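You operate a simulated robot arm through the tools that you are given. There is no shell and no other tool. Be economical: measure what you need, move in short steps, check, and stop when the job is done.

The job below is to be done with a simulated robot arm. You get a single attempt, and the scene is never put back.

JOB
Take the crate card on the top of the wooden table and put it away on the packing bench. Open the tiles drawer, take the gel can with the earliest date from the top of the wooden table and leave it in the inside of the tiles drawer and shut the drawer again. Take the jar labelled "damp" from the red mat and put it on the shelf under the desk. Fetch the letter card and set it on the top of the green cabinet. Put the red spool on top of the orange clay jar. Open the spare drawer. Do these in any order. Set down upright: gel can, jar, red spool.
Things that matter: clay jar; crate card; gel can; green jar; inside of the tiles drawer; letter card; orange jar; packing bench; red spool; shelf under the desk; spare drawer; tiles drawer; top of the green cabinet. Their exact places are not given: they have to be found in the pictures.

It is judged by the outcome, as a careful person would: the job done as asked, and still so three seconds after it is handed in. It fails if anything else is knocked over, pushed out of place, dropped, spilled or broken.

ROBOT AND FRAMES
A 7-joint arm with a fingered hand on a trunk, on a base that drives. Base frame: it is fixed to the floor where the robot stands at the start and does not move with it; the origin is under the middle of the robot, x ahead of it, y to its left, z up; the surface under the hand at the start is at about z = 800. Units: mm, degrees, N and s.
With the tool pointing down near the work surface it reaches from about 360 to 840 mm from the robot's upright axis, wherever it stands. Its first joint turns from -115.0 to 115.0 degrees. Places, roughly: clay jar (6x6x7 cm) [500, 500, 800]; crate card [500, 250, 750]; gel can [750, 500, 750]; green jar, orange jar [500, 250, 750]; inside of the tiles drawer [100, -2800, 200]; letter card [750, 0, 750]; packing bench [2500, -2000, 800]; red spool (4x4x5 cm) [900, 400, 800]; shelf under the desk [-2100, 2500, 300]; spare drawer [1300, -5100, 200]; tiles drawer [100, -2800, 300]; top of the green cabinet [0, -3000, 400]. Payload 5 kg.
Tool frame: the origin (TCP) lies between the finger pads and is the grasp point; the fingertips stand 32 mm ahead of it; z points along the fingers, y is the line along which they close. Largest opening 160 mm; the body of the gripper starts 89 mm behind the TCP. The gripper is a hand of 4 fingers: y runs from the thumb to the fingers, the wrist lies at [0, 0, -267] in the tool frame, and closing takes about 1.5 s.
Orientation is that of the tool frame in the base frame, as a unit quaternion [w, x, y, z]. With the fingers straight down and closing along the base's y, the tool's x points along the base's -x, its y along +y and its z along -z.

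CONTROLS
- The arm moves only by the tool drive_tool. Its argument "series" is a list of rows, each a list of 6 numbers: the shift along the base's x, y, z in units of 25 mm (1.0 is 25 mm), then the turn, a rotation vector about the base's x, y, z in units of 6 degrees (1.0 is 6 degrees). In form: [[tx, ty, tz, rx, ry, rz], ...]. A call has 1 to 8 rows; each row shifts and turns the commanded pose from where the row before left it. "hand" is the finger opening in mm, from 0 to 160, set as the call begins (left out, the last holds). A call with a number of a shift or a turn outside -1 to 1 is refused whole. A row lasts 0.2 s, in which the tool goes at most 50 mm and 8.6 degrees; a call with a longer step from one row to the next is refused whole, and so is a gripper value outside its range. Where a pose cannot be reached the arm comes as near as it can. A force on the tool above 40 N (or 10 N above the force at the start of the call, whichever is more), or a blocked arm, ends the call early, and 0.2 s more pass. Each finger travels about 108 mm/s and halts on what it meets, pressing with about 30 N; the grip force reading is that of the motor and also rises with nothing between the fingers. The clock runs only during rows and for 0.2 s after the last one: add rows that do not move to give the fingers time. It gives the time, the measured TCP pose, the force on the tool (base axes), the opening and the grip force at its end, in the units of the frame above (readings bear some noise), with the torque about the TCP (base axes, N m) and any sound that the robot's microphone picked up, and new pictures: "pictures" is both (left out), scene, wrist or none.
- Cameras (640 x 400 px; columns grow to the right, rows downward): "scene" is now at [32, 143.7, 1592.2]; the picture's right is [-0.07, -1.00, 0.00], its down [-0.73, 0.05, -0.68] and it looks along [0.68, -0.05, -0.73] (base axes); focal length 287 px, centre (320, 200). "wrist" rides on the gripper at [80, -4, -114] in the tool frame; the picture's right is [0.05, 1.00, 0.00], its down [-0.82, 0.04, -0.58] and it looks along [-0.58, 0.03, 0.82] (tool axes); focal length 265 px, centre (320, 200).
- slide_trunk(by): slides the trunk up (or, below 0, down) by that many mm; the arm and the scene camera ride with it, the base frame stays. It gives what a move gives, with no picture.
- base_move(legs): drives the robot by 1 to 6 legs, each [ahead, turn to the left] in mm and degrees, along the robot's own axes; the way and the turn of a leg run together, so that a leg with both is an arc; at most 1500 mm and 180 degrees a leg. The arm and the cameras ride along, it lands a little off, and it stops where it bumps. It gives what a move gives, and a new picture of the scene camera.
- finger_targets(finger1, finger2, finger3, thumb_bend): sets how far each is bent, from 0 (flat) to 100 (curled in); at 30 the hand is open as for a grip, at 70 the pads meet at the TCP. One left out holds its place. A second passes; each finger stops where it meets its share of the squeeze, and holds until it gets a number again. A gripper value or a shape takes the hand back. It gives what a move gives, with no picture; readings hold the bend of each and the force on the fingers (four entries, about 0 where the hand has none), thumb and palm.
- set_grasp(shape): the hand has 4 fingers and takes this shape, open, in about a second: jaw (thumb against the fingers, like two jaws); tri (thumb and two fingers); tip (a fingertip pinch); poke (one finger out to press); point (the index stretched); flat (the hand flat); cup (the hand cupped); fist (a fist). The gripper value then closes the fingers along that shape, each until it touches; the sizes above hold for jaw. It gives what a move gives, with no picture.
- head_to(pan, tilt): turns the head with the scene camera to pan (to the left, within 155 degrees either way) and tilt (down, from -29 to 69), counted from straight ahead of the robot. It gives what a move gives, and a new picture of the scene camera.
- probe_pixels(camera, pixels): for up to 12 pixels [column, row] of the newest picture of that camera ("zoom" is the newest enlarged one), the place [x, y, z] in the base frame of the surface seen there, good to about 3 mm, but the place of the scene camera against the robot may be out by one fixed shift of up to 18 mm in any direction. The clock stands still meanwhile.
- zoom(camera, box): a new picture of the part [left, top, right, bottom] of that camera's present view, enlarged. The clock stands still meanwhile.
- close_job(): hands the job in; it is judged then, once.

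Go step by step. Measure first, check grasps and placings, and put right what went wrong. The budget is 131 turns and 260 pictures, counting those below and the enlarged ones. Unless the task says otherwise, let go and move clear before handing in.

The tools are called as a command line: name --pt "numbers of a row" for each row, then --argument value for the rest, lists and objects as JSON in quotes. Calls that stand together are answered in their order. drive_tool: Moves the arm, as the interface text tells. Its arguments: {"type":"object","properties":{"series":{"type":"array"},"hand":{"type":"number"},"pictures":{"type":"string","enum":["both","scene","wrist","none"]}},"required":["series"]} The other tools are called the same way: slide_trunk (by) slides the trunk up or down; set_grasp (shape) gives the hand a shape; finger_targets (finger1, finger2, finger3, thumb_bend) moves the fingers one by one; base_move (legs) drives the base; head_to (pan, tilt) turns the head that bears the scene camera; probe_pixels (camera, pixels) gives the place of the surface under pixels of a picture; zoom (camera, box) takes an enlarged picture of a part of a camera's view; close_job () hands the job in.

At the start:

```text
t: 0.0
ee_pos: [597.7, 193.1, 1085.4]
tool_rot: [0.0, -0.001, 1.0, 0.0]
force: [-0.7, 0.6, 0.4]
ft_torque: [-0.02, 0.03, 0.0]
grip_width: 159.8
grip_force: 0.1
shape: jaw
bend: [30.0, 30.0, 30.0, 30.0]
finger forces: [0.0, 0.1, 0.1, 0.0, 0.0, 0.1]
trunk travel left (down, up): [-725.0, 265.0]
robot x, y, heading: [0.8, -1.4, 0.3]
head pan, tilt: [-4.0, 46.8]
```

scene: 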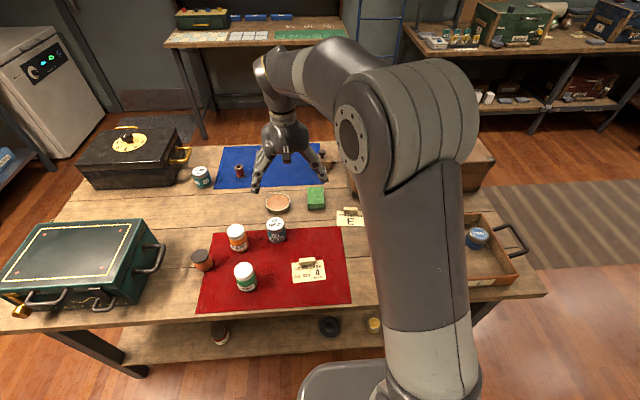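
wrist: 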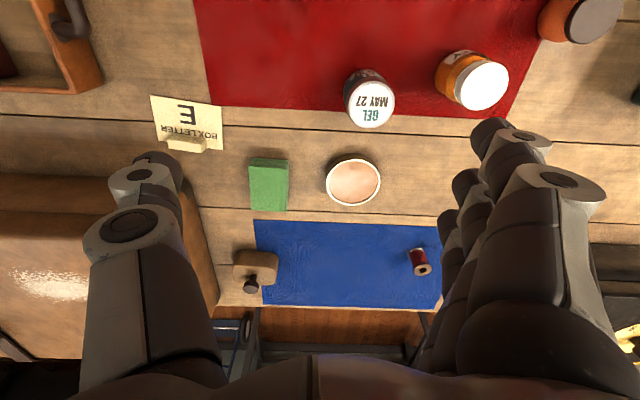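

The pictures show a table with a red mat, jars, cards, gel cans and a blue mat with a spool. I'll enlarge parts to read labels.

zoom --camera "scene" --box '[180, 200, 360, 312]'

zoom --camera "scene" --box '[170, 130, 370, 255]'

zoom --camera "scene" --box '[400, 180, 560, 300]'

probe_pixels --camera "scene" --pixels '[[236, 231], [244, 271], [276, 224], [201, 172], [239, 168], [202, 258], [307, 268], [349, 216], [478, 233], [300, 242], [320, 300], [240, 185]]'

```text
3.56 times, centred on (270, 256) of scene
```

zoom: 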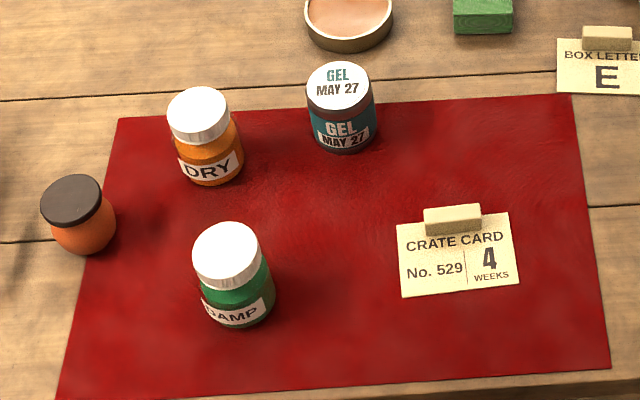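

```text
3.20 times, centred on (270, 192) of scene
```

zoom: 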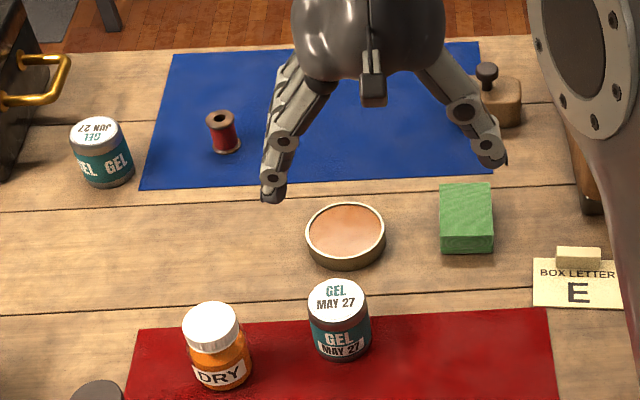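

```text
3.33 times, centred on (480, 240) of scene
```

zoom: 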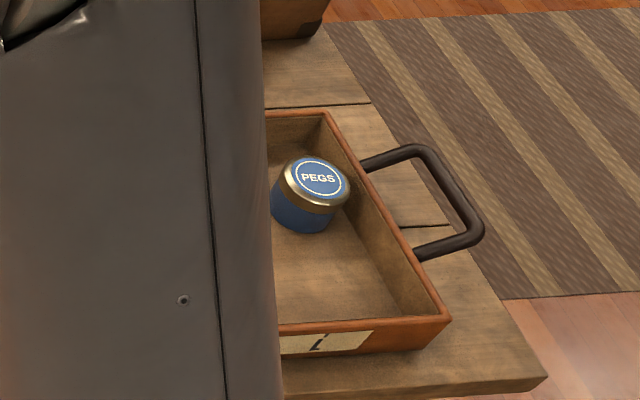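

```text
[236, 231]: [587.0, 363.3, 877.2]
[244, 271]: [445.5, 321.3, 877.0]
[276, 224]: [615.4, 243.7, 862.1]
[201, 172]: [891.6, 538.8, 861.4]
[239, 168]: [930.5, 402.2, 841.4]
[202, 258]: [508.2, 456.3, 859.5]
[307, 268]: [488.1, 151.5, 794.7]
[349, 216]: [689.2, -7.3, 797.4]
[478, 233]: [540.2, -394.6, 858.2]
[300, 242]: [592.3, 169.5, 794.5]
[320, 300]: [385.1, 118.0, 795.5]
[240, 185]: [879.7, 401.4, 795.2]
```

Labels: orange = DRY, green = DAMP, gel cans MAY 27 and one by the blue mat. I'll read that one closely and look around with the head.

zoom --camera "scene" --box '[185, 155, 217, 195]'

head_to --pan -45 --tilt 25

head_to --pan -100 --tilt 25

head_to --pan -150 --tilt 25

head_to --pan 130 --tilt 25

head_to --pan 60 --tilt 25

```text
10.00 times, centred on (201, 175) of scene
```

zoom: 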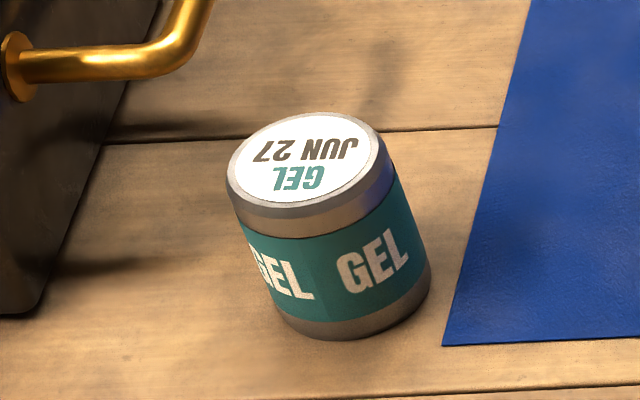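

```text
t: 1.1
ee_pos: [598.4, 193.0, 1085.3]
tool_rot: [0.0, 0.0, 1.0, 0.0]
force: [0.6, 0.9, 0.3]
ft_torque: [0.0, 0.0, -0.01]
grip_width: 159.6
grip_force: 0.0
shape: jaw
bend: [30.0, 30.0, 30.0, 30.0]
finger forces: [0.0, 0.0, 0.1, 0.0, 0.0, 0.0]
trunk travel left (down, up): [-725.0, 265.0]
robot x, y, heading: [-2.5, 0.6, -0.1]
head pan, tilt: [-45.0, 25.0]
```

scene: 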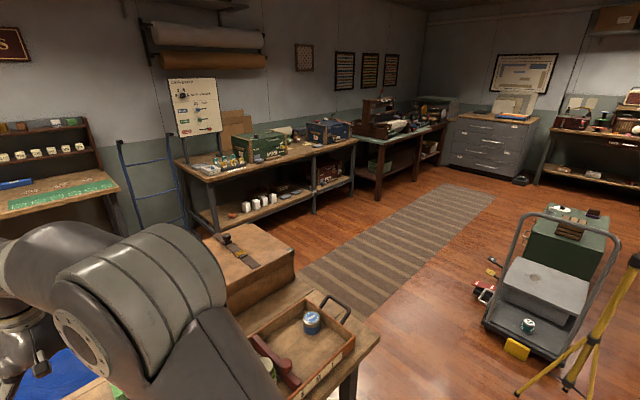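

```text
t: 2.3
ee_pos: [598.9, 192.2, 1086.7]
tool_rot: [0.0, 0.0, 1.0, 0.0]
force: [-0.5, 0.2, -0.2]
ft_torque: [0.02, -0.03, -0.02]
grip_width: 159.7
grip_force: 0.0
shape: jaw
bend: [30.0, 30.0, 30.0, 30.0]
finger forces: [0.0, 0.0, 0.0, 0.0, 0.0, 0.0]
trunk travel left (down, up): [-725.0, 265.0]
robot x, y, heading: [-2.8, 1.1, -0.1]
head pan, tilt: [-100.0, 25.0]
```

scene: 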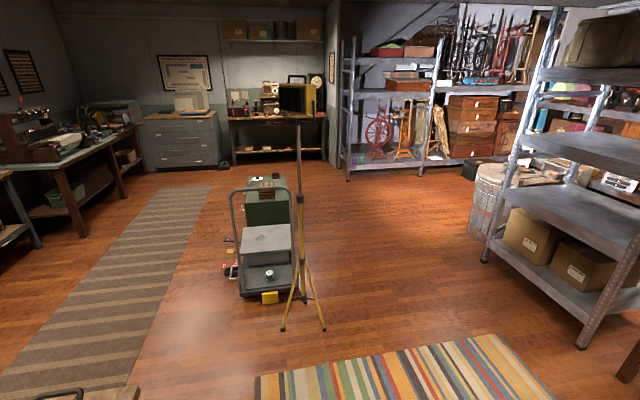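

```text
t: 3.5
ee_pos: [598.3, 193.0, 1084.5]
tool_rot: [0.0, 0.0, 1.0, 0.0]
force: [1.2, -0.1, -0.2]
ft_torque: [-0.04, 0.01, 0.03]
grip_width: 159.8
grip_force: 0.0
shape: jaw
bend: [30.0, 30.0, 30.0, 30.0]
finger forces: [0.1, 0.1, 0.0, 0.0, 0.0, 0.0]
trunk travel left (down, up): [-725.0, 265.0]
robot x, y, heading: [-3.9, 0.4, -0.1]
head pan, tilt: [-150.0, 25.0]
```

scene: 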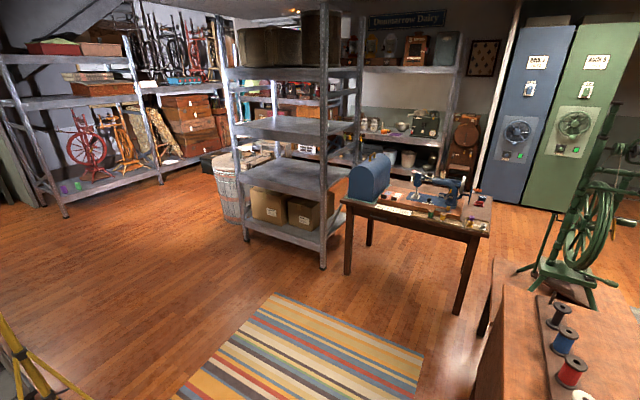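

```text
t: 7.4
ee_pos: [598.7, 192.9, 1085.6]
tool_rot: [0.0, -0.001, 1.0, 0.0]
force: [0.1, 0.4, -0.5]
ft_torque: [-0.03, -0.03, 0.02]
grip_width: 159.7
grip_force: 0.1
shape: jaw
bend: [30.0, 30.0, 30.0, 30.0]
finger forces: [0.1, 0.0, 0.0, 0.1, 0.0, 0.0]
trunk travel left (down, up): [-725.0, 265.0]
robot x, y, heading: [-0.1, 0.4, 0.0]
head pan, tilt: [130.0, 25.0]
```

scene: 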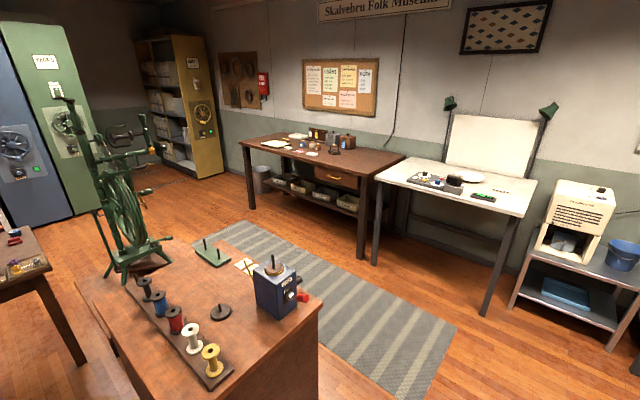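

```text
t: 8.8
ee_pos: [598.8, 191.7, 1086.8]
tool_rot: [0.0, 0.0, 1.0, -0.001]
force: [-0.8, 1.0, 0.0]
ft_torque: [-0.03, -0.03, -0.01]
grip_width: 160.2
grip_force: 0.0
shape: jaw
bend: [30.0, 30.0, 30.0, 30.0]
finger forces: [0.1, 0.1, 0.0, 0.1, 0.0, 0.0]
trunk travel left (down, up): [-725.0, 265.0]
robot x, y, heading: [0.6, 0.2, -0.1]
head pan, tilt: [60.0, 25.0]
```

scene: 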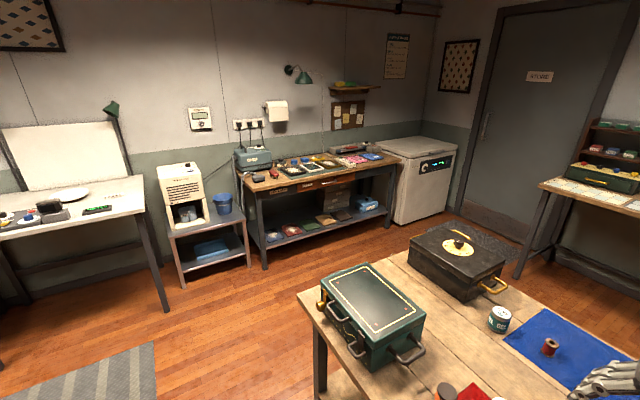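

JUN 27 on that one, so MAY 27 is earliest so far; the table's right part still needs a check. I'll look at the destinations in detail.

head_to --pan -85 --tilt 20

zoom --camera "scene" --box '[260, 130, 420, 330]'

zoom --camera "scene" --box '[160, 90, 320, 190]'

zoom --camera "scene" --box '[20, 80, 260, 230]'

```text
t: 11.1
ee_pos: [598.9, 194.2, 1086.2]
tool_rot: [0.0, 0.001, 1.0, 0.0]
force: [0.1, 0.2, 0.0]
ft_torque: [0.01, -0.01, -0.06]
grip_width: 159.6
grip_force: 0.1
shape: jaw
bend: [30.0, 30.0, 30.0, 30.0]
finger forces: [0.0, 0.0, 0.0, 0.1, 0.0, 0.0]
trunk travel left (down, up): [-725.0, 265.0]
robot x, y, heading: [-2.1, -4.3, -0.0]
head pan, tilt: [-85.0, 20.0]
```

scene: 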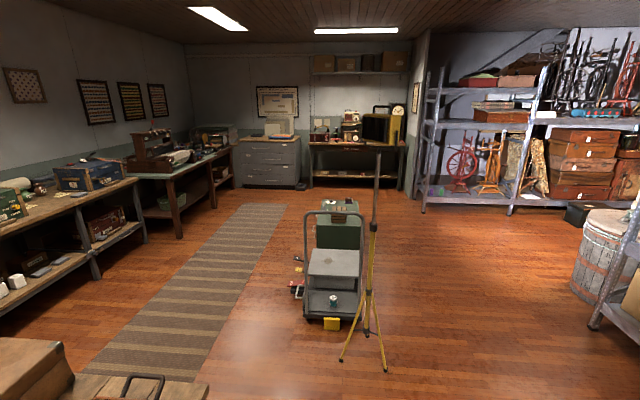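

```text
2.00 times, centred on (340, 230) of scene
```

zoom: 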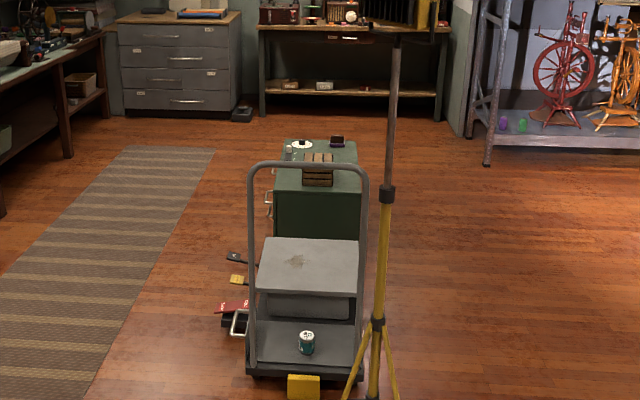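

```text
4.00 times, centred on (240, 140) of scene
```

zoom: 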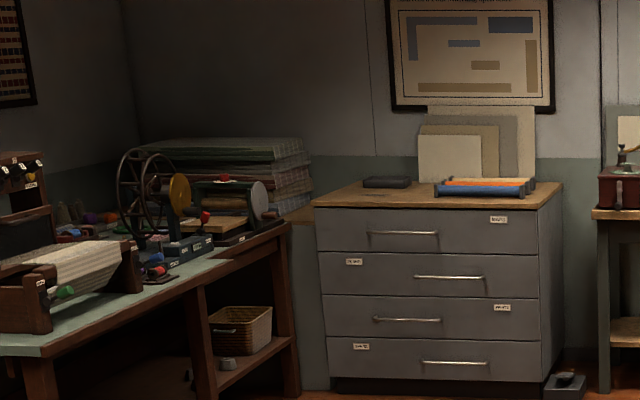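

```text
2.67 times, centred on (140, 155) of scene
```

zoom: 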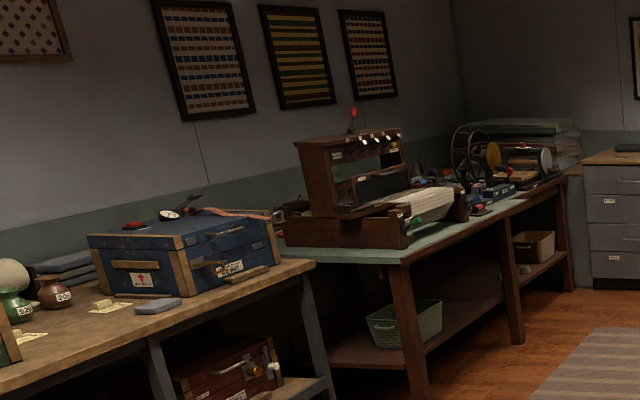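

I'll probe positions of the bench, the chest, the cart and the green cabinet.

probe_pixels --camera "scene" --pixels '[[55, 195], [115, 184], [130, 178], [70, 193], [230, 150], [272, 186], [248, 170], [345, 225], [330, 206], [350, 202], [322, 300], [325, 325]]'

probe_pixels --camera "scene" --pixels '[[335, 258], [308, 215], [297, 260], [298, 270], [296, 288], [372, 230], [342, 360], [386, 370], [365, 322], [364, 215], [318, 200], [306, 212]]'

zoom --camera "scene" --box '[280, 180, 400, 260]'

zoom --camera "scene" --box '[280, 250, 400, 340]'

```text
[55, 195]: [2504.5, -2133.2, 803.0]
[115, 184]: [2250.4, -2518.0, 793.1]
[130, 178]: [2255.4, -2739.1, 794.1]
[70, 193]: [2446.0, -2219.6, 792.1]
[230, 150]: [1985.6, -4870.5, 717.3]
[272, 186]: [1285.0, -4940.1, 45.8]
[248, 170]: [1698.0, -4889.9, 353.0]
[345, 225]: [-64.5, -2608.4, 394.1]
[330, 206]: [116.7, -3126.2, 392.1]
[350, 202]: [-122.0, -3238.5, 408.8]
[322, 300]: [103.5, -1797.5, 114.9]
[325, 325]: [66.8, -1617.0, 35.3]
```

```text
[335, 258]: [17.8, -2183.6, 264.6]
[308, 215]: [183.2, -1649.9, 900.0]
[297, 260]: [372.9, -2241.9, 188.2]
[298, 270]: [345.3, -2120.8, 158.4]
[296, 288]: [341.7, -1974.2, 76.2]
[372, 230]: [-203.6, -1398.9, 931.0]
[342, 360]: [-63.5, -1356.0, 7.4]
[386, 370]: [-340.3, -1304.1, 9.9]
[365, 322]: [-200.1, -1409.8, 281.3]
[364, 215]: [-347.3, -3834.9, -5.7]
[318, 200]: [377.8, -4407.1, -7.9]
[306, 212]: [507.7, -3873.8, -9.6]
```

```text
5.00 times, centred on (340, 220) of scene
```

zoom: 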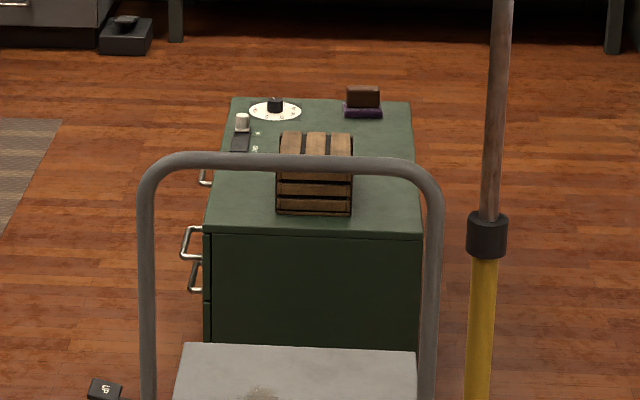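

```text
4.44 times, centred on (340, 295) of scene
```

zoom: 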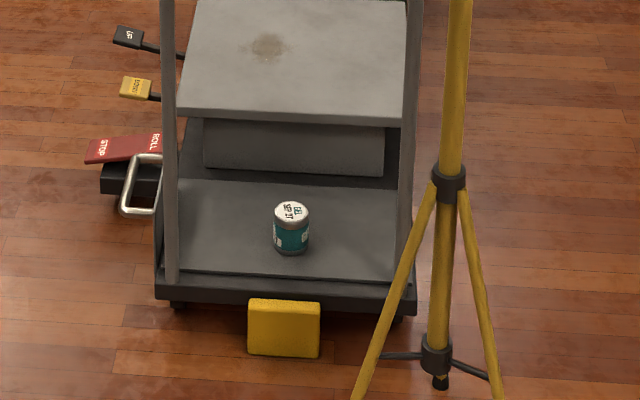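

The green cabinet sits at about x −120…150, y −2600…−3240, drawers facing +x; bench near (2450,−2200,793). Now I check the room behind the robot and the desk shelf.

head_to --pan 145 --tilt 40

probe_pixels --camera "scene" --pixels '[[130, 390], [330, 390], [300, 250], [200, 200], [450, 200], [500, 390], [420, 60], [460, 40], [560, 300], [60, 300]]'

head_to --pan 130 --tilt 18

zoom --camera "scene" --box '[230, 130, 430, 290]'

probe_pixels --camera "scene" --pixels '[[280, 215], [300, 225], [320, 230], [345, 240], [253, 228], [362, 270], [380, 195], [270, 212], [310, 195]]'

```text
t: 14.3
ee_pos: [598.3, 193.4, 1085.7]
tool_rot: [0.0, 0.0, 1.0, 0.001]
force: [0.8, -0.1, 0.3]
ft_torque: [0.0, -0.03, -0.02]
grip_width: 159.7
grip_force: 0.0
shape: jaw
bend: [30.0, 30.0, 30.0, 30.0]
finger forces: [0.1, 0.0, 0.0, 0.0, 0.0, 0.1]
trunk travel left (down, up): [-725.0, 265.0]
robot x, y, heading: [0.2, -2.7, 0.3]
head pan, tilt: [145.0, 40.0]
```

scene: 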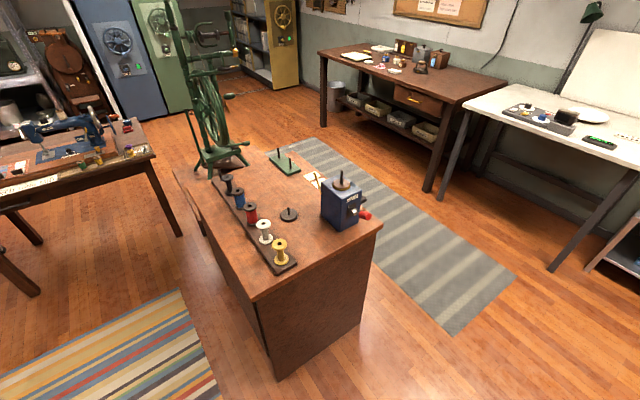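

```text
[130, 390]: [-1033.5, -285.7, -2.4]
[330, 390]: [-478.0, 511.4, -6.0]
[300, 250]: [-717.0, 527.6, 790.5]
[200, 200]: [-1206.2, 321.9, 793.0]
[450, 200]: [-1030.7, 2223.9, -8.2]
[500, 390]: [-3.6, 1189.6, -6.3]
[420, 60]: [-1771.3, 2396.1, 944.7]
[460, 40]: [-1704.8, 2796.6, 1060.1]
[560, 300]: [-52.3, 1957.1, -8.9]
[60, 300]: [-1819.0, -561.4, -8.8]
```

```text
t: 15.2
ee_pos: [598.5, 192.2, 1085.0]
tool_rot: [0.0, 0.0, 1.0, 0.0]
force: [0.7, -0.4, 0.1]
ft_torque: [-0.02, -0.01, 0.02]
grip_width: 159.7
grip_force: 0.0
shape: jaw
bend: [30.0, 30.0, 30.0, 30.0]
finger forces: [0.0, 0.0, 0.0, 0.1, 0.1, 0.1]
trunk travel left (down, up): [-725.0, 265.0]
robot x, y, heading: [-4.6, 4.0, -0.3]
head pan, tilt: [130.0, 18.0]
```

scene: 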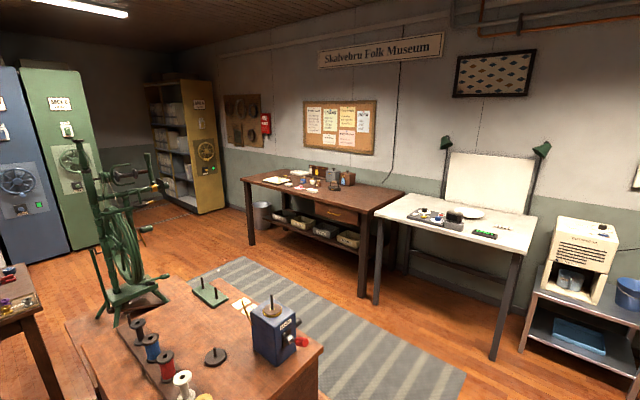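

```text
2.50 times, centred on (330, 210) of scene
```

zoom: 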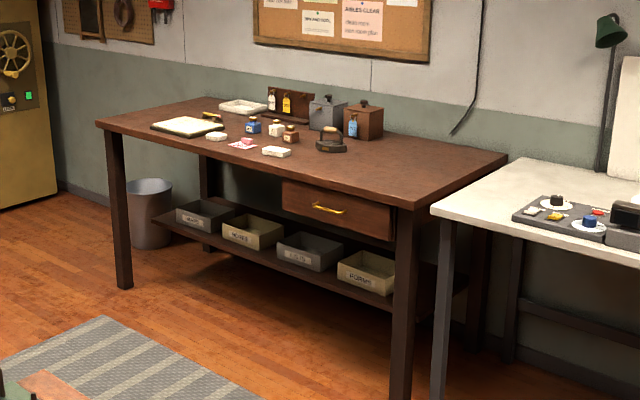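

```text
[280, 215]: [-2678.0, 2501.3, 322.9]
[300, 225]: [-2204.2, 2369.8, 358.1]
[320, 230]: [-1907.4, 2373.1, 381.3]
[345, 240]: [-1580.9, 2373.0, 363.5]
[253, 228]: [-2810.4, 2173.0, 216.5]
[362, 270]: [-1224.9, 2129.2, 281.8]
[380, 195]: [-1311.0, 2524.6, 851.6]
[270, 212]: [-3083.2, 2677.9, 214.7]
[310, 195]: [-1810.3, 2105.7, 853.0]
```

Behind me a winder table starts at about x −480, so I can back only a little. I'll look down at the table edge before shifting left.

head_to --pan 25 --tilt 65

probe_pixels --camera "scene" --pixels '[[320, 300], [320, 200], [200, 200], [420, 250], [120, 120], [250, 380], [100, 300]]'

head_to --pan -40 --tilt 55

probe_pixels --camera "scene" --pixels '[[320, 300], [320, 200], [400, 200], [420, 250], [470, 120], [380, 360], [300, 370]]'

```text
t: 17.0
ee_pos: [599.3, 193.1, 1085.9]
tool_rot: [0.0, 0.0, 1.0, 0.001]
force: [0.0, 0.1, 0.3]
ft_torque: [-0.02, -0.01, -0.04]
grip_width: 159.8
grip_force: 0.0
shape: jaw
bend: [30.0, 30.0, 30.0, 30.0]
finger forces: [0.1, 0.0, 0.0, 0.0, 0.0, 0.1]
trunk travel left (down, up): [-725.0, 265.0]
robot x, y, heading: [-2.5, -2.4, 0.1]
head pan, tilt: [25.0, 65.0]
```

scene: 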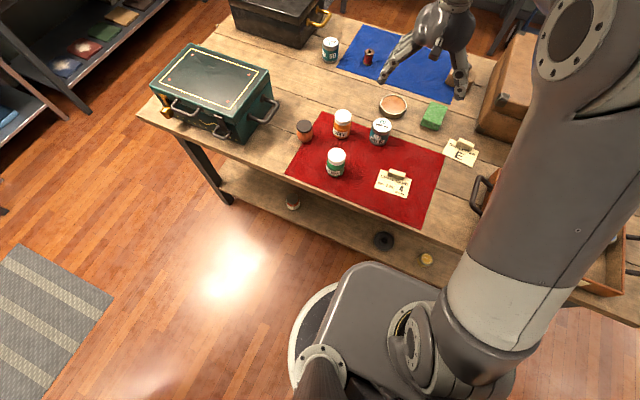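

```text
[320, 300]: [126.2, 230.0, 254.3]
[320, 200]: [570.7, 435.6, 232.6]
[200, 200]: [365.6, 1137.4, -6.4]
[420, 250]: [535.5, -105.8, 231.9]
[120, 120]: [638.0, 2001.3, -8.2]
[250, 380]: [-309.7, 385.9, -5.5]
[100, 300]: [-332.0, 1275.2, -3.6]
```

```text
t: 18.4
ee_pos: [598.8, 192.8, 1085.4]
tool_rot: [0.0, 0.0, 1.0, 0.0]
force: [0.0, 0.3, -0.3]
ft_torque: [0.01, 0.01, 0.0]
grip_width: 159.6
grip_force: 0.0
shape: jaw
bend: [30.0, 30.0, 30.0, 30.0]
finger forces: [0.0, 0.0, 0.0, 0.0, 0.0, 0.0]
trunk travel left (down, up): [-725.0, 265.0]
robot x, y, heading: [0.8, -0.4, 0.2]
head pan, tilt: [-40.0, 55.0]
```

scene: 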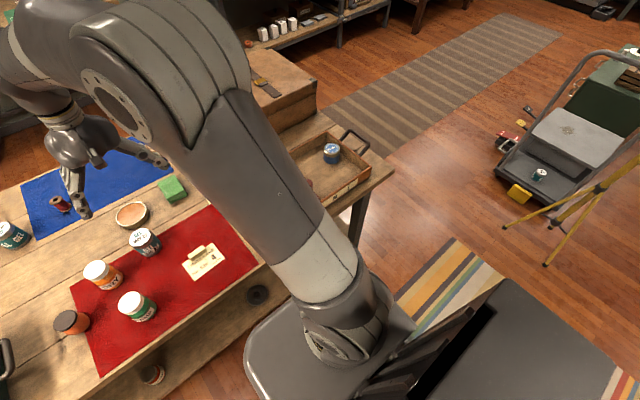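

```text
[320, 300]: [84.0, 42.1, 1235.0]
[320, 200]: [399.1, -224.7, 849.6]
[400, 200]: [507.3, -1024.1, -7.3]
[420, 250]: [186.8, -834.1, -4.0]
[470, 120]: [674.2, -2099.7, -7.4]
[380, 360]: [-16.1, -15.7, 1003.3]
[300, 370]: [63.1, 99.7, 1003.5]
```

Base has about 300 mm radius and nothing blocks to its left. I raise the trunk a little and shift the robot left to about y=350 so the spool comes within reach.

slide_trunk --by 80

base_move --legs '[[-90, 0], [0, 90], [360, 0], [0, -90], [100, 0]]'

head_to --pan 0 --tilt 50

```text
t: 19.6
ee_pos: [598.0, 193.5, 1165.6]
tool_rot: [0.0, 0.0, 1.0, 0.0]
force: [-0.3, -0.6, 0.3]
ft_torque: [0.0, 0.03, -0.03]
grip_width: 159.9
grip_force: 0.1
shape: jaw
bend: [30.0, 30.0, 30.0, 30.0]
finger forces: [0.0, 0.0, 0.0, 0.1, 0.0, 0.1]
trunk travel left (down, up): [-805.0, 185.0]
robot x, y, heading: [2.6, -1.1, 0.0]
head pan, tilt: [-40.0, 55.0]
```

```text
t: 31.0
ee_pos: [598.5, 560.6, 1164.0]
tool_rot: [-0.001, -0.005, 1.0, 0.0]
force: [0.3, 1.0, -0.5]
ft_torque: [0.0, 0.06, -0.04]
grip_width: 159.8
grip_force: 0.1
shape: jaw
bend: [30.0, 30.0, 30.0, 30.0]
finger forces: [0.0, 0.0, 0.0, 0.0, 0.1, 0.0]
trunk travel left (down, up): [-805.0, 185.0]
robot x, y, heading: [0.5, 363.1, 0.8]
head pan, tilt: [-40.0, 55.0]
```

scene: 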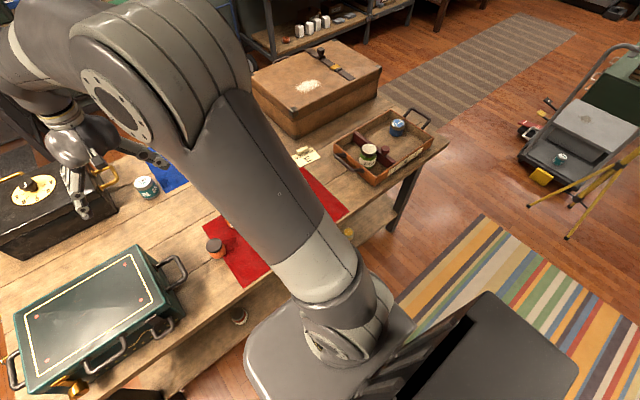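

```text
t: 32.1
ee_pos: [597.5, 560.4, 1165.5]
tool_rot: [0.001, -0.005, 1.0, -0.001]
force: [0.8, 0.4, -0.1]
ft_torque: [0.03, 0.0, -0.01]
grip_width: 159.9
grip_force: 0.0
shape: jaw
bend: [30.0, 30.0, 30.0, 30.0]
finger forces: [0.0, 0.0, 0.0, 0.0, 0.0, 0.0]
trunk travel left (down, up): [-805.0, 185.0]
robot x, y, heading: [-1.7, 363.3, 0.6]
head pan, tilt: [0.0, 50.0]
```

scene: 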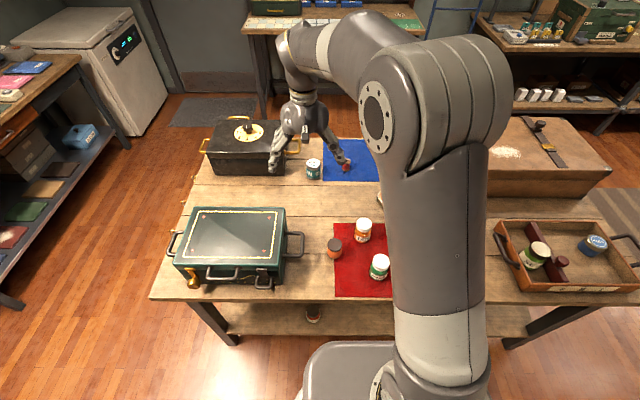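

Robot is at (0,363). Spool is at (346,168) near the blue mat; I move above it with a 30° forward lean.

drive_tool --pt "0.94 -0.53 -0.6 0 -0.42 0" --pt "0.94 -0.53 -0.6 0 -0.42 0" --pt "0.94 -0.53 -0.6 0 -0.42 0" --pt "0.94 -0.53 -0.6 0 -0.42 0" --pt "0.94 -0.53 -0.6 0 -0.42 0" --pt "0.94 -0.53 -0.6 0 -0.42 0" --hand 110 --pictures "none"

drive_tool --pt "0.94 -0.53 -0.6 0 -0.42 0" --pt "0.94 -0.53 -0.6 0 -0.42 0" --pt "0.94 -0.53 -0.6 0 -0.42 0" --pt "0.94 -0.53 -0.6 0 -0.42 0" --pt "0.94 -0.53 -0.6 0 -0.42 0" --pt "0.94 -0.53 -0.6 0 -0.42 0" --pictures "both"

```text
t: 33.5
ee_pos: [740.1, 480.4, 1071.5]
tool_rot: [0.131, -0.005, 0.991, -0.001]
force: [-0.6, 0.0, 0.4]
ft_torque: [0.01, 0.02, -0.03]
grip_width: 110.6
grip_force: 0.0
shape: jaw
bend: [67.0, 67.0, 67.0, 64.0]
finger forces: [0.0, 0.1, 0.1, 0.0, 0.0, 0.0]
trunk travel left (down, up): [-805.0, 185.0]
robot x, y, heading: [-2.5, 361.4, 0.7]
head pan, tilt: [0.0, 50.0]
```

```text
t: 34.9
ee_pos: [880.2, 403.2, 985.8]
tool_rot: [0.261, -0.004, 0.965, 0.0]
force: [1.0, -0.6, -0.1]
ft_torque: [0.04, -0.01, 0.01]
grip_width: 110.6
grip_force: 0.1
shape: jaw
bend: [67.0, 67.0, 67.0, 64.0]
finger forces: [0.0, 0.0, 0.0, 0.0, 0.0, 0.0]
trunk travel left (down, up): [-805.0, 185.0]
robot x, y, heading: [3.7, 361.1, 1.0]
head pan, tilt: [0.0, 50.0]
```

scene: 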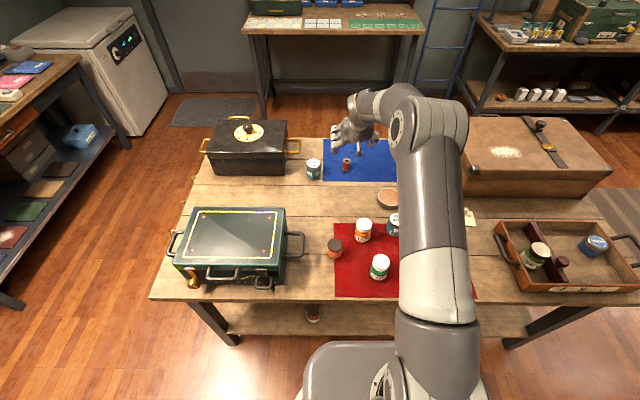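
wrist: 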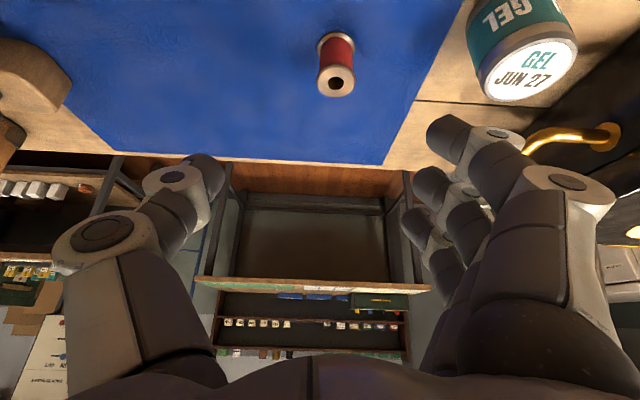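

The spool is at (336,65) in the wrist view. I'll probe it with the wrist camera.

probe_pixels --camera "wrist" --pixels '[[336, 70], [328, 85], [344, 88], [336, 100], [337, 45], [350, 38], [337, 60], [318, 45], [354, 47], [300, 60], [518, 70]]'

probe_pixels --camera "scene" --pixels '[[346, 160], [346, 168], [334, 243], [364, 222], [314, 160], [335, 190]]'

```text
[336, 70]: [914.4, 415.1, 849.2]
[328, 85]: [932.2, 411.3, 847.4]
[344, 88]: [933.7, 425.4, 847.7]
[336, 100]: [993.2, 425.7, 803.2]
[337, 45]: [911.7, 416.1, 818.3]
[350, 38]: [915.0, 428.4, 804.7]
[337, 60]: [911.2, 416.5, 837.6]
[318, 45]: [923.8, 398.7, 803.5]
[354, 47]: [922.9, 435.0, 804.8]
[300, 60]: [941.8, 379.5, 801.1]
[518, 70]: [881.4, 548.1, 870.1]
```

```text
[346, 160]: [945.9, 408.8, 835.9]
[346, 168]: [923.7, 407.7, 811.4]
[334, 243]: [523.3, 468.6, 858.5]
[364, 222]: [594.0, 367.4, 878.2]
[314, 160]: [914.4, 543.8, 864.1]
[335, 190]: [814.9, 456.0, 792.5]
```

Spool centre ≈ (928,418), top 849, table 801 by the wrist camera. I descend around it and close.

drive_tool --pt "0.28 0.1 -0.98 0 0 0" --pt "0.28 0.1 -0.98 0 0 0" --pt "0.28 0.1 -0.98 0 0 0" --pt "0.28 0.1 -0.98 0 0 0" --pt "0.28 0.1 -0.98 0 0 0" --pt "0.28 0.1 -0.98 0 0 0" --pictures "wrist"

```text
t: 36.3
ee_pos: [922.4, 416.6, 846.0]
tool_rot: [0.267, -0.005, 0.964, -0.001]
force: [-3.7, -1.7, 25.0]
ft_torque: [1.66, 0.58, 0.29]
grip_width: 109.5
grip_force: 0.2
shape: jaw
bend: [71.0, 67.0, 67.0, 64.0]
finger forces: [25.3, 0.0, 0.1, 0.1, 0.0, 0.1]
trunk travel left (down, up): [-805.0, 185.0]
robot x, y, heading: [-3.1, 361.9, 0.8]
head pan, tilt: [0.0, 50.0]
```

wrist: 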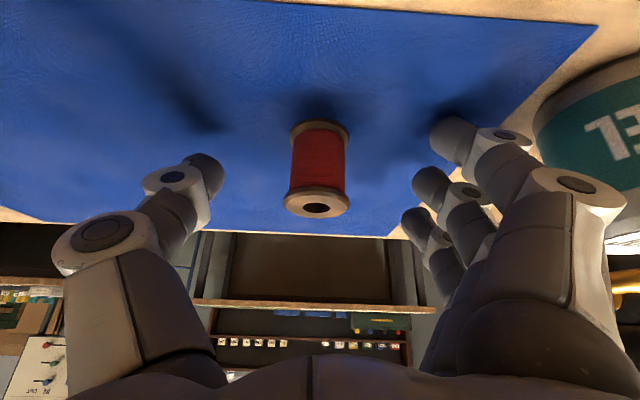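

The rear finger touches the mat (25 N). I lift 16 mm and reduce lean by 12°, then check.

drive_tool --pt "0 0 0.64 0 0 0" --pt "0 0 0 0 1 0" --pt "0 0 0 0 1 0" --pt "0.1 0 -0.4 0 0 0" --pt "0 0 0 0 0 0" --pictures "wrist"

```text
t: 37.1
ee_pos: [908.7, 423.7, 840.8]
tool_rot: [0.153, -0.009, 0.988, -0.001]
force: [-3.1, 0.3, 15.6]
ft_torque: [1.11, 0.57, 0.24]
grip_width: 110.7
grip_force: 0.1
shape: jaw
bend: [67.0, 67.0, 67.0, 64.0]
finger forces: [14.8, 0.1, 0.0, 0.0, 0.0, 0.0]
out of reach, approached as far as the arm can: row 4
trunk travel left (down, up): [-805.0, 185.0]
robot x, y, heading: [2.8, 361.6, 0.7]
head pan, tilt: [0.0, 50.0]
stopped in row 4: the force on the tool passed its limit at 82 N (the readings are from after the stop); the commanded pose is now the measured one
```

wrist: 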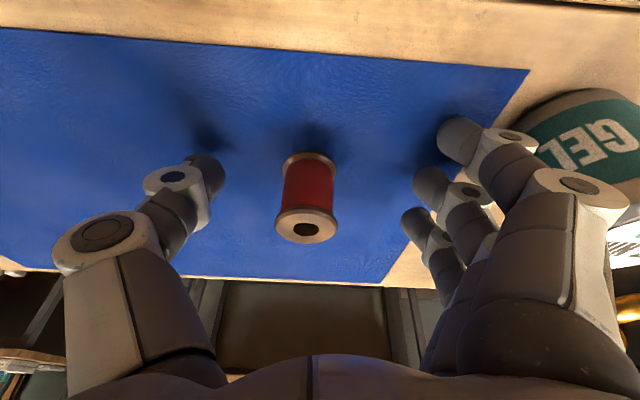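

Reach limit reached with a high shoulder. I'll raise the tool and lower the trunk so the arm reaches further with less lean.

drive_tool --pt "0 0 1 0 0 0" --pt "0 0 1 0 0 0" --pt "0 0 1 0 0 0" --pt "0 0 1 0 0 0" --pt "0 0 1 0 0 0" --pt "0 0 1 0 0 0" --pt "0 0 1 0 0 0" --pt "0 0 1 0 0 0" --pictures "none"

slide_trunk --by -170

drive_tool --pt "0.6 -0.2 0 0 0 0" --pt "0 0 0 0 0 0" --pictures "both"

```text
t: 38.9
ee_pos: [907.6, 421.7, 1038.0]
tool_rot: [0.149, -0.009, 0.989, -0.001]
force: [0.4, -0.5, -0.7]
ft_torque: [0.04, 0.03, 0.01]
grip_width: 110.5
grip_force: 0.1
shape: jaw
bend: [67.0, 67.0, 67.0, 64.0]
finger forces: [0.0, 0.0, 0.0, 0.0, 0.0, 0.1]
trunk travel left (down, up): [-805.0, 185.0]
robot x, y, heading: [2.0, 362.3, 0.7]
head pan, tilt: [0.0, 50.0]
```

```text
t: 40.8
ee_pos: [909.1, 421.3, 868.5]
tool_rot: [0.15, -0.01, 0.989, -0.001]
force: [-0.4, -0.3, -0.4]
ft_torque: [0.02, 0.02, -0.03]
grip_width: 110.3
grip_force: 0.0
shape: jaw
bend: [67.0, 67.0, 67.0, 64.0]
finger forces: [0.0, 0.0, 0.0, 0.0, 0.0, 0.0]
trunk travel left (down, up): [-635.0, 355.0]
robot x, y, heading: [-3.2, 362.5, 0.4]
head pan, tilt: [0.0, 50.0]
```

```text
t: 41.4
ee_pos: [916.4, 419.3, 866.9]
tool_rot: [0.149, -0.01, 0.989, -0.002]
force: [0.0, 0.4, -0.2]
ft_torque: [-0.03, 0.0, 0.01]
grip_width: 110.3
grip_force: 0.1
shape: jaw
bend: [67.0, 67.0, 67.0, 64.0]
finger forces: [0.0, 0.1, 0.0, 0.0, 0.0, 0.0]
out of reach, approached as far as the arm can: row 1
trunk travel left (down, up): [-635.0, 355.0]
robot x, y, heading: [1.6, 364.2, 0.4]
head pan, tilt: [0.0, 50.0]
```

scene: 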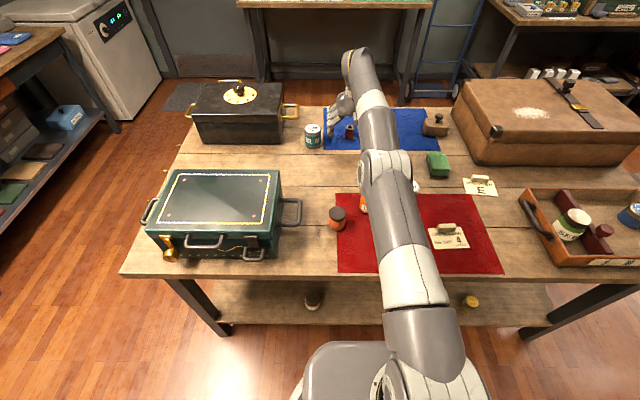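
wrist: 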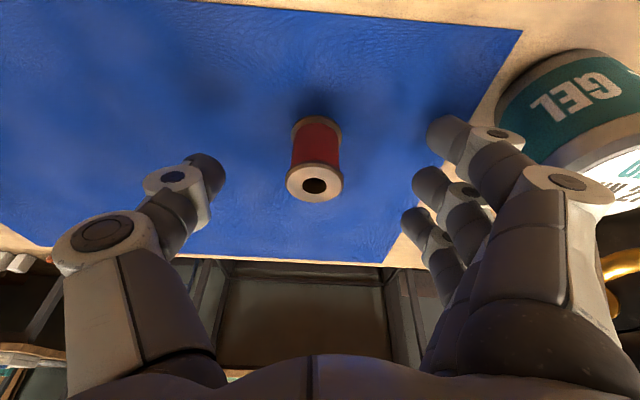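

Now lean is 17° and clear. I lower 19 mm and close on the spool.

drive_tool --pt "0 0 -0.4 0 0 0" --pt "0 0 -0.36 0 0 0" --pt "0 0 0 0 0 0" --pictures "none"

drive_tool --pt "0 0 0 0 0 0" --pt "0 0 0 0 0 0" --pt "0 0 0 0 0 0" --pt "0 0 0 0 0 0" --pt "0 0 0 0 0 0" --pt "0 0 0 0 0 0" --pt "0 0 0 0 0 0" --hand 15 --pictures "wrist"

```text
t: 42.2
ee_pos: [916.3, 419.5, 848.9]
tool_rot: [0.149, -0.01, 0.989, -0.002]
force: [0.2, -0.6, 0.1]
ft_torque: [-0.01, 0.02, 0.02]
grip_width: 110.6
grip_force: 0.1
shape: jaw
bend: [67.0, 67.0, 67.0, 64.0]
finger forces: [0.0, 0.1, 0.0, 0.0, 0.0, 0.0]
trunk travel left (down, up): [-635.0, 355.0]
robot x, y, heading: [-1.9, 363.6, 0.8]
head pan, tilt: [0.0, 50.0]
```

```text
t: 43.8
ee_pos: [915.3, 419.2, 849.6]
tool_rot: [0.15, -0.009, 0.989, -0.002]
force: [-0.1, -0.2, -1.0]
ft_torque: [0.01, -0.01, 0.02]
grip_width: 8.5
grip_force: 30.2
shape: jaw
bend: [69.0, 72.0, 70.0, 71.0]
finger forces: [0.0, 10.7, 13.1, 0.1, 23.2, 0.1]
trunk travel left (down, up): [-635.0, 355.0]
robot x, y, heading: [0.1, 360.1, 0.6]
head pan, tilt: [0.0, 50.0]
```

wrist: 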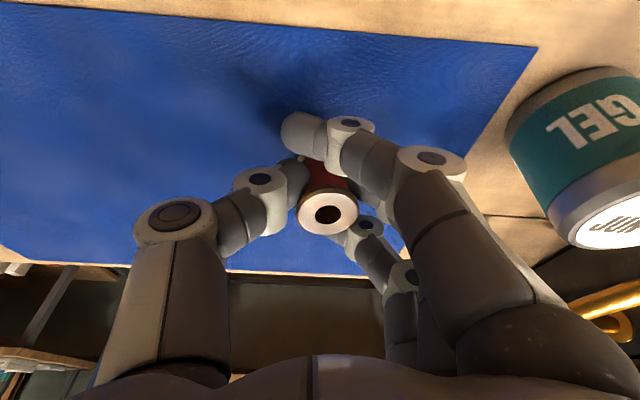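

Fingers 2, 3 and thumb hold the spool (10–23 N). I lift and check.

drive_tool --pt "0 0 0.6 0 0 0" --pt "0 0 1 0 0 0" --pt "0 0 1 0 0 0" --pt "0 0 1 0 0 0" --pt "-0.5 0 1 0 0 0" --pictures "wrist"

```text
t: 45.0
ee_pos: [893.3, 427.0, 964.0]
tool_rot: [0.149, -0.011, 0.989, -0.002]
force: [-0.7, 0.0, -0.6]
ft_torque: [0.0, 0.0, -0.01]
grip_width: 8.3
grip_force: 29.7
shape: jaw
bend: [69.0, 72.0, 70.0, 71.0]
finger forces: [0.1, 10.9, 13.9, 0.1, 23.8, 0.0]
out of reach, approached as far as the arm can: row 3, 4
trunk travel left (down, up): [-635.0, 355.0]
robot x, y, heading: [-1.0, 359.9, 0.7]
head pan, tilt: [0.0, 50.0]
```

wrist: 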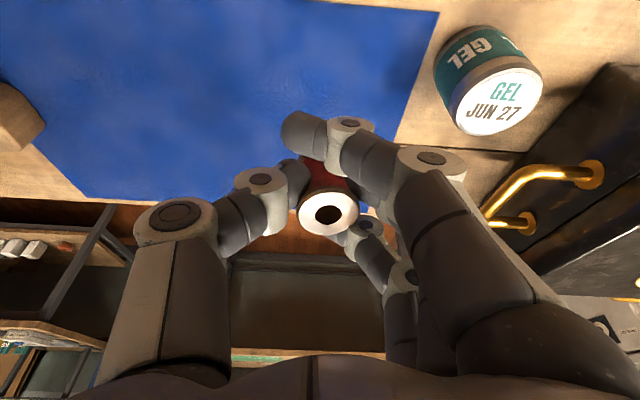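

Spool is held firmly. I retract toward the clay jar, keeping height.

probe_pixels --camera "wrist" --pixels '[[308, 205], [346, 225], [330, 232], [313, 226], [350, 208], [328, 192]]'

drive_tool --pt "-0.98 0.1 0.2 0 0 0" --pt "-0.98 0.1 0.2 0 0 0" --pt "-0.98 0.1 0.2 0 0 0" --pt "-0.98 0.1 0.2 0 0 0" --pt "-0.98 0.1 0.2 0 0 0" --pt "-0.98 0.1 0.2 0 0 0" --pt "-0.98 0.1 0.2 0 0 0" --pt "-0.98 0.1 0.2 0 0 0" --pictures "none"

drive_tool --pt "-0.98 0.1 0 0 0 0" --pt "-0.98 0.1 0 0 0 0" --pt "-0.98 0.1 0 0 0 0" --pt "-0.98 0.1 0 0 0 0" --pt "-0.98 0.1 0 0 0 0" --pt "-0.98 0.1 0 0 0 0" --pt "-0.98 0.1 0 0 0 0" --pictures "both"

```text
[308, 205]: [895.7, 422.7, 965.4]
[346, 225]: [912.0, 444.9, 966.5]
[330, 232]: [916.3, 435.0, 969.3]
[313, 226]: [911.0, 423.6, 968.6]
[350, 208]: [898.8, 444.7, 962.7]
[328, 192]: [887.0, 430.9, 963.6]
```

```text
t: 46.8
ee_pos: [864.8, 458.8, 1043.8]
tool_rot: [0.148, -0.01, 0.989, -0.002]
force: [-0.5, 0.7, -0.6]
ft_torque: [-0.01, 0.01, -0.01]
grip_width: 8.0
grip_force: 30.1
shape: jaw
bend: [69.0, 72.0, 70.0, 71.0]
finger forces: [0.0, 10.9, 14.5, 0.1, 24.4, 0.1]
out of reach, approached as far as the arm can: row 1, 2, 3, 4, 5, 6, 7, 8
trunk travel left (down, up): [-635.0, 355.0]
robot x, y, heading: [0.6, 362.8, 1.0]
head pan, tilt: [0.0, 50.0]
```

```text
t: 48.4
ee_pos: [835.7, 494.2, 1098.6]
tool_rot: [0.148, -0.01, 0.989, -0.002]
force: [0.4, 0.5, -1.0]
ft_torque: [0.02, 0.0, 0.03]
grip_width: 7.8
grip_force: 29.7
shape: jaw
bend: [69.0, 72.0, 70.0, 71.0]
finger forces: [0.1, 11.0, 14.7, 0.0, 24.6, 0.1]
out of reach, approached as far as the arm can: row 1, 2, 3, 4, 5, 6, 7
trunk travel left (down, up): [-635.0, 355.0]
robot x, y, heading: [0.8, 361.8, 0.7]
head pan, tilt: [0.0, 50.0]
```

scene: 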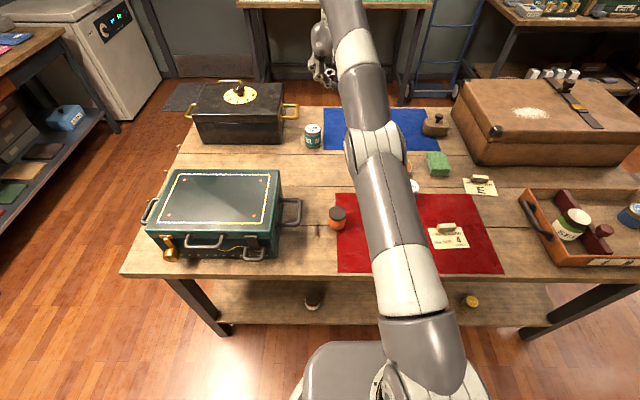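
wrist: 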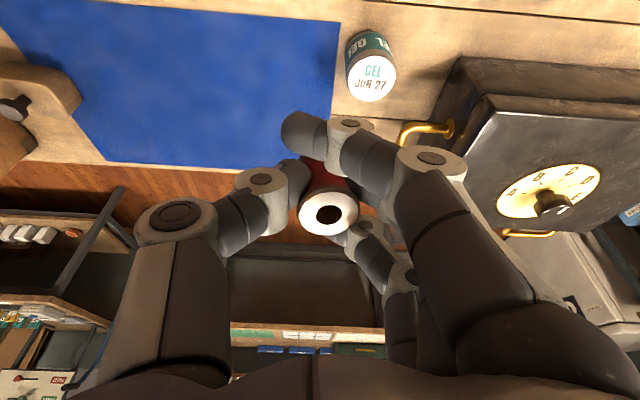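

The arm hangs near straight (stuck at its stretch). I raise the trunk some and try a small inward–down move to see how it responds.

slide_trunk --by 100

drive_tool --pt "-1 0 -1 0 0 0" --pt "-1 0 -1 0 0 0" --pt "-1 0 -1 0 0 0" --pictures "scene"

```text
t: 49.8
ee_pos: [837.8, 494.1, 1196.4]
tool_rot: [0.148, -0.01, 0.989, -0.002]
force: [0.7, -0.6, 0.2]
ft_torque: [0.0, -0.02, -0.01]
grip_width: 8.0
grip_force: 29.9
shape: jaw
bend: [69.0, 72.0, 70.0, 71.0]
finger forces: [0.1, 11.1, 14.8, 0.0, 24.5, 0.0]
trunk travel left (down, up): [-735.0, 255.0]
robot x, y, heading: [2.3, 361.2, 0.4]
head pan, tilt: [0.0, 50.0]
```

```text
t: 50.6
ee_pos: [848.2, 513.1, 1158.2]
tool_rot: [0.147, -0.01, 0.989, -0.002]
force: [0.3, 0.6, -0.8]
ft_torque: [0.01, 0.0, -0.02]
grip_width: 7.9
grip_force: 30.2
shape: jaw
bend: [69.0, 72.0, 70.0, 71.0]
finger forces: [0.1, 11.1, 14.9, 0.0, 24.9, 0.0]
out of reach, approached as far as the arm can: row 1, 2, 3
trunk travel left (down, up): [-735.0, 255.0]
robot x, y, heading: [0.8, 364.3, 0.7]
head pan, tilt: [0.0, 50.0]
```

scene: 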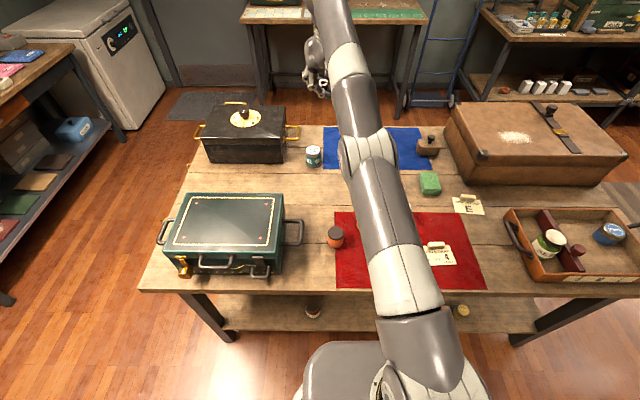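

Still straight. I'll try leaning the tool forward to free the wrist and elbow, then retract.

drive_tool --pt "0 0 0 0 -1 0" --pt "0 0 0 0 -1 0" --pt "0 0 0 0 -1 0" --pt "0 0 0 0 -1 0" --pt "-1 0 0 0 0 0" --pt "-1 0 0 0 0 0" --pt "-1 0 0 0 0 0" --pt "-1 0 0 0 0 0" --pictures "scene"

```text
t: 52.4
ee_pos: [928.4, 554.3, 1228.2]
tool_rot: [0.35, -0.01, 0.937, -0.004]
force: [0.0, -0.2, -0.2]
ft_torque: [0.02, 0.02, 0.02]
grip_width: 7.9
grip_force: 30.5
shape: jaw
bend: [69.0, 72.0, 70.0, 71.0]
finger forces: [0.0, 11.6, 16.7, 0.0, 25.5, 0.0]
out of reach, approached as far as the arm can: row 1, 2, 3, 4, 5, 6, 7, 8
trunk travel left (down, up): [-735.0, 255.0]
robot x, y, heading: [0.6, 365.7, 0.4]
head pan, tilt: [0.0, 50.0]
```

scene: 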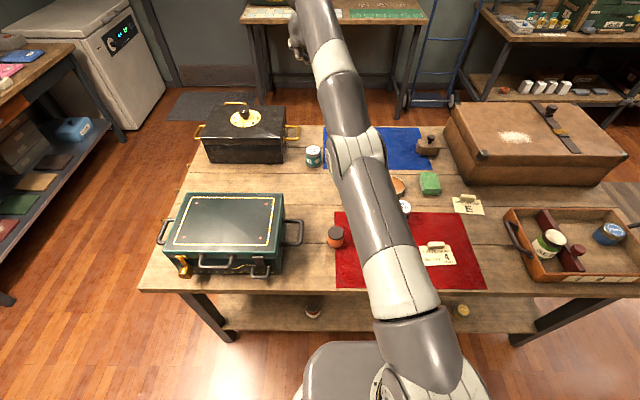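

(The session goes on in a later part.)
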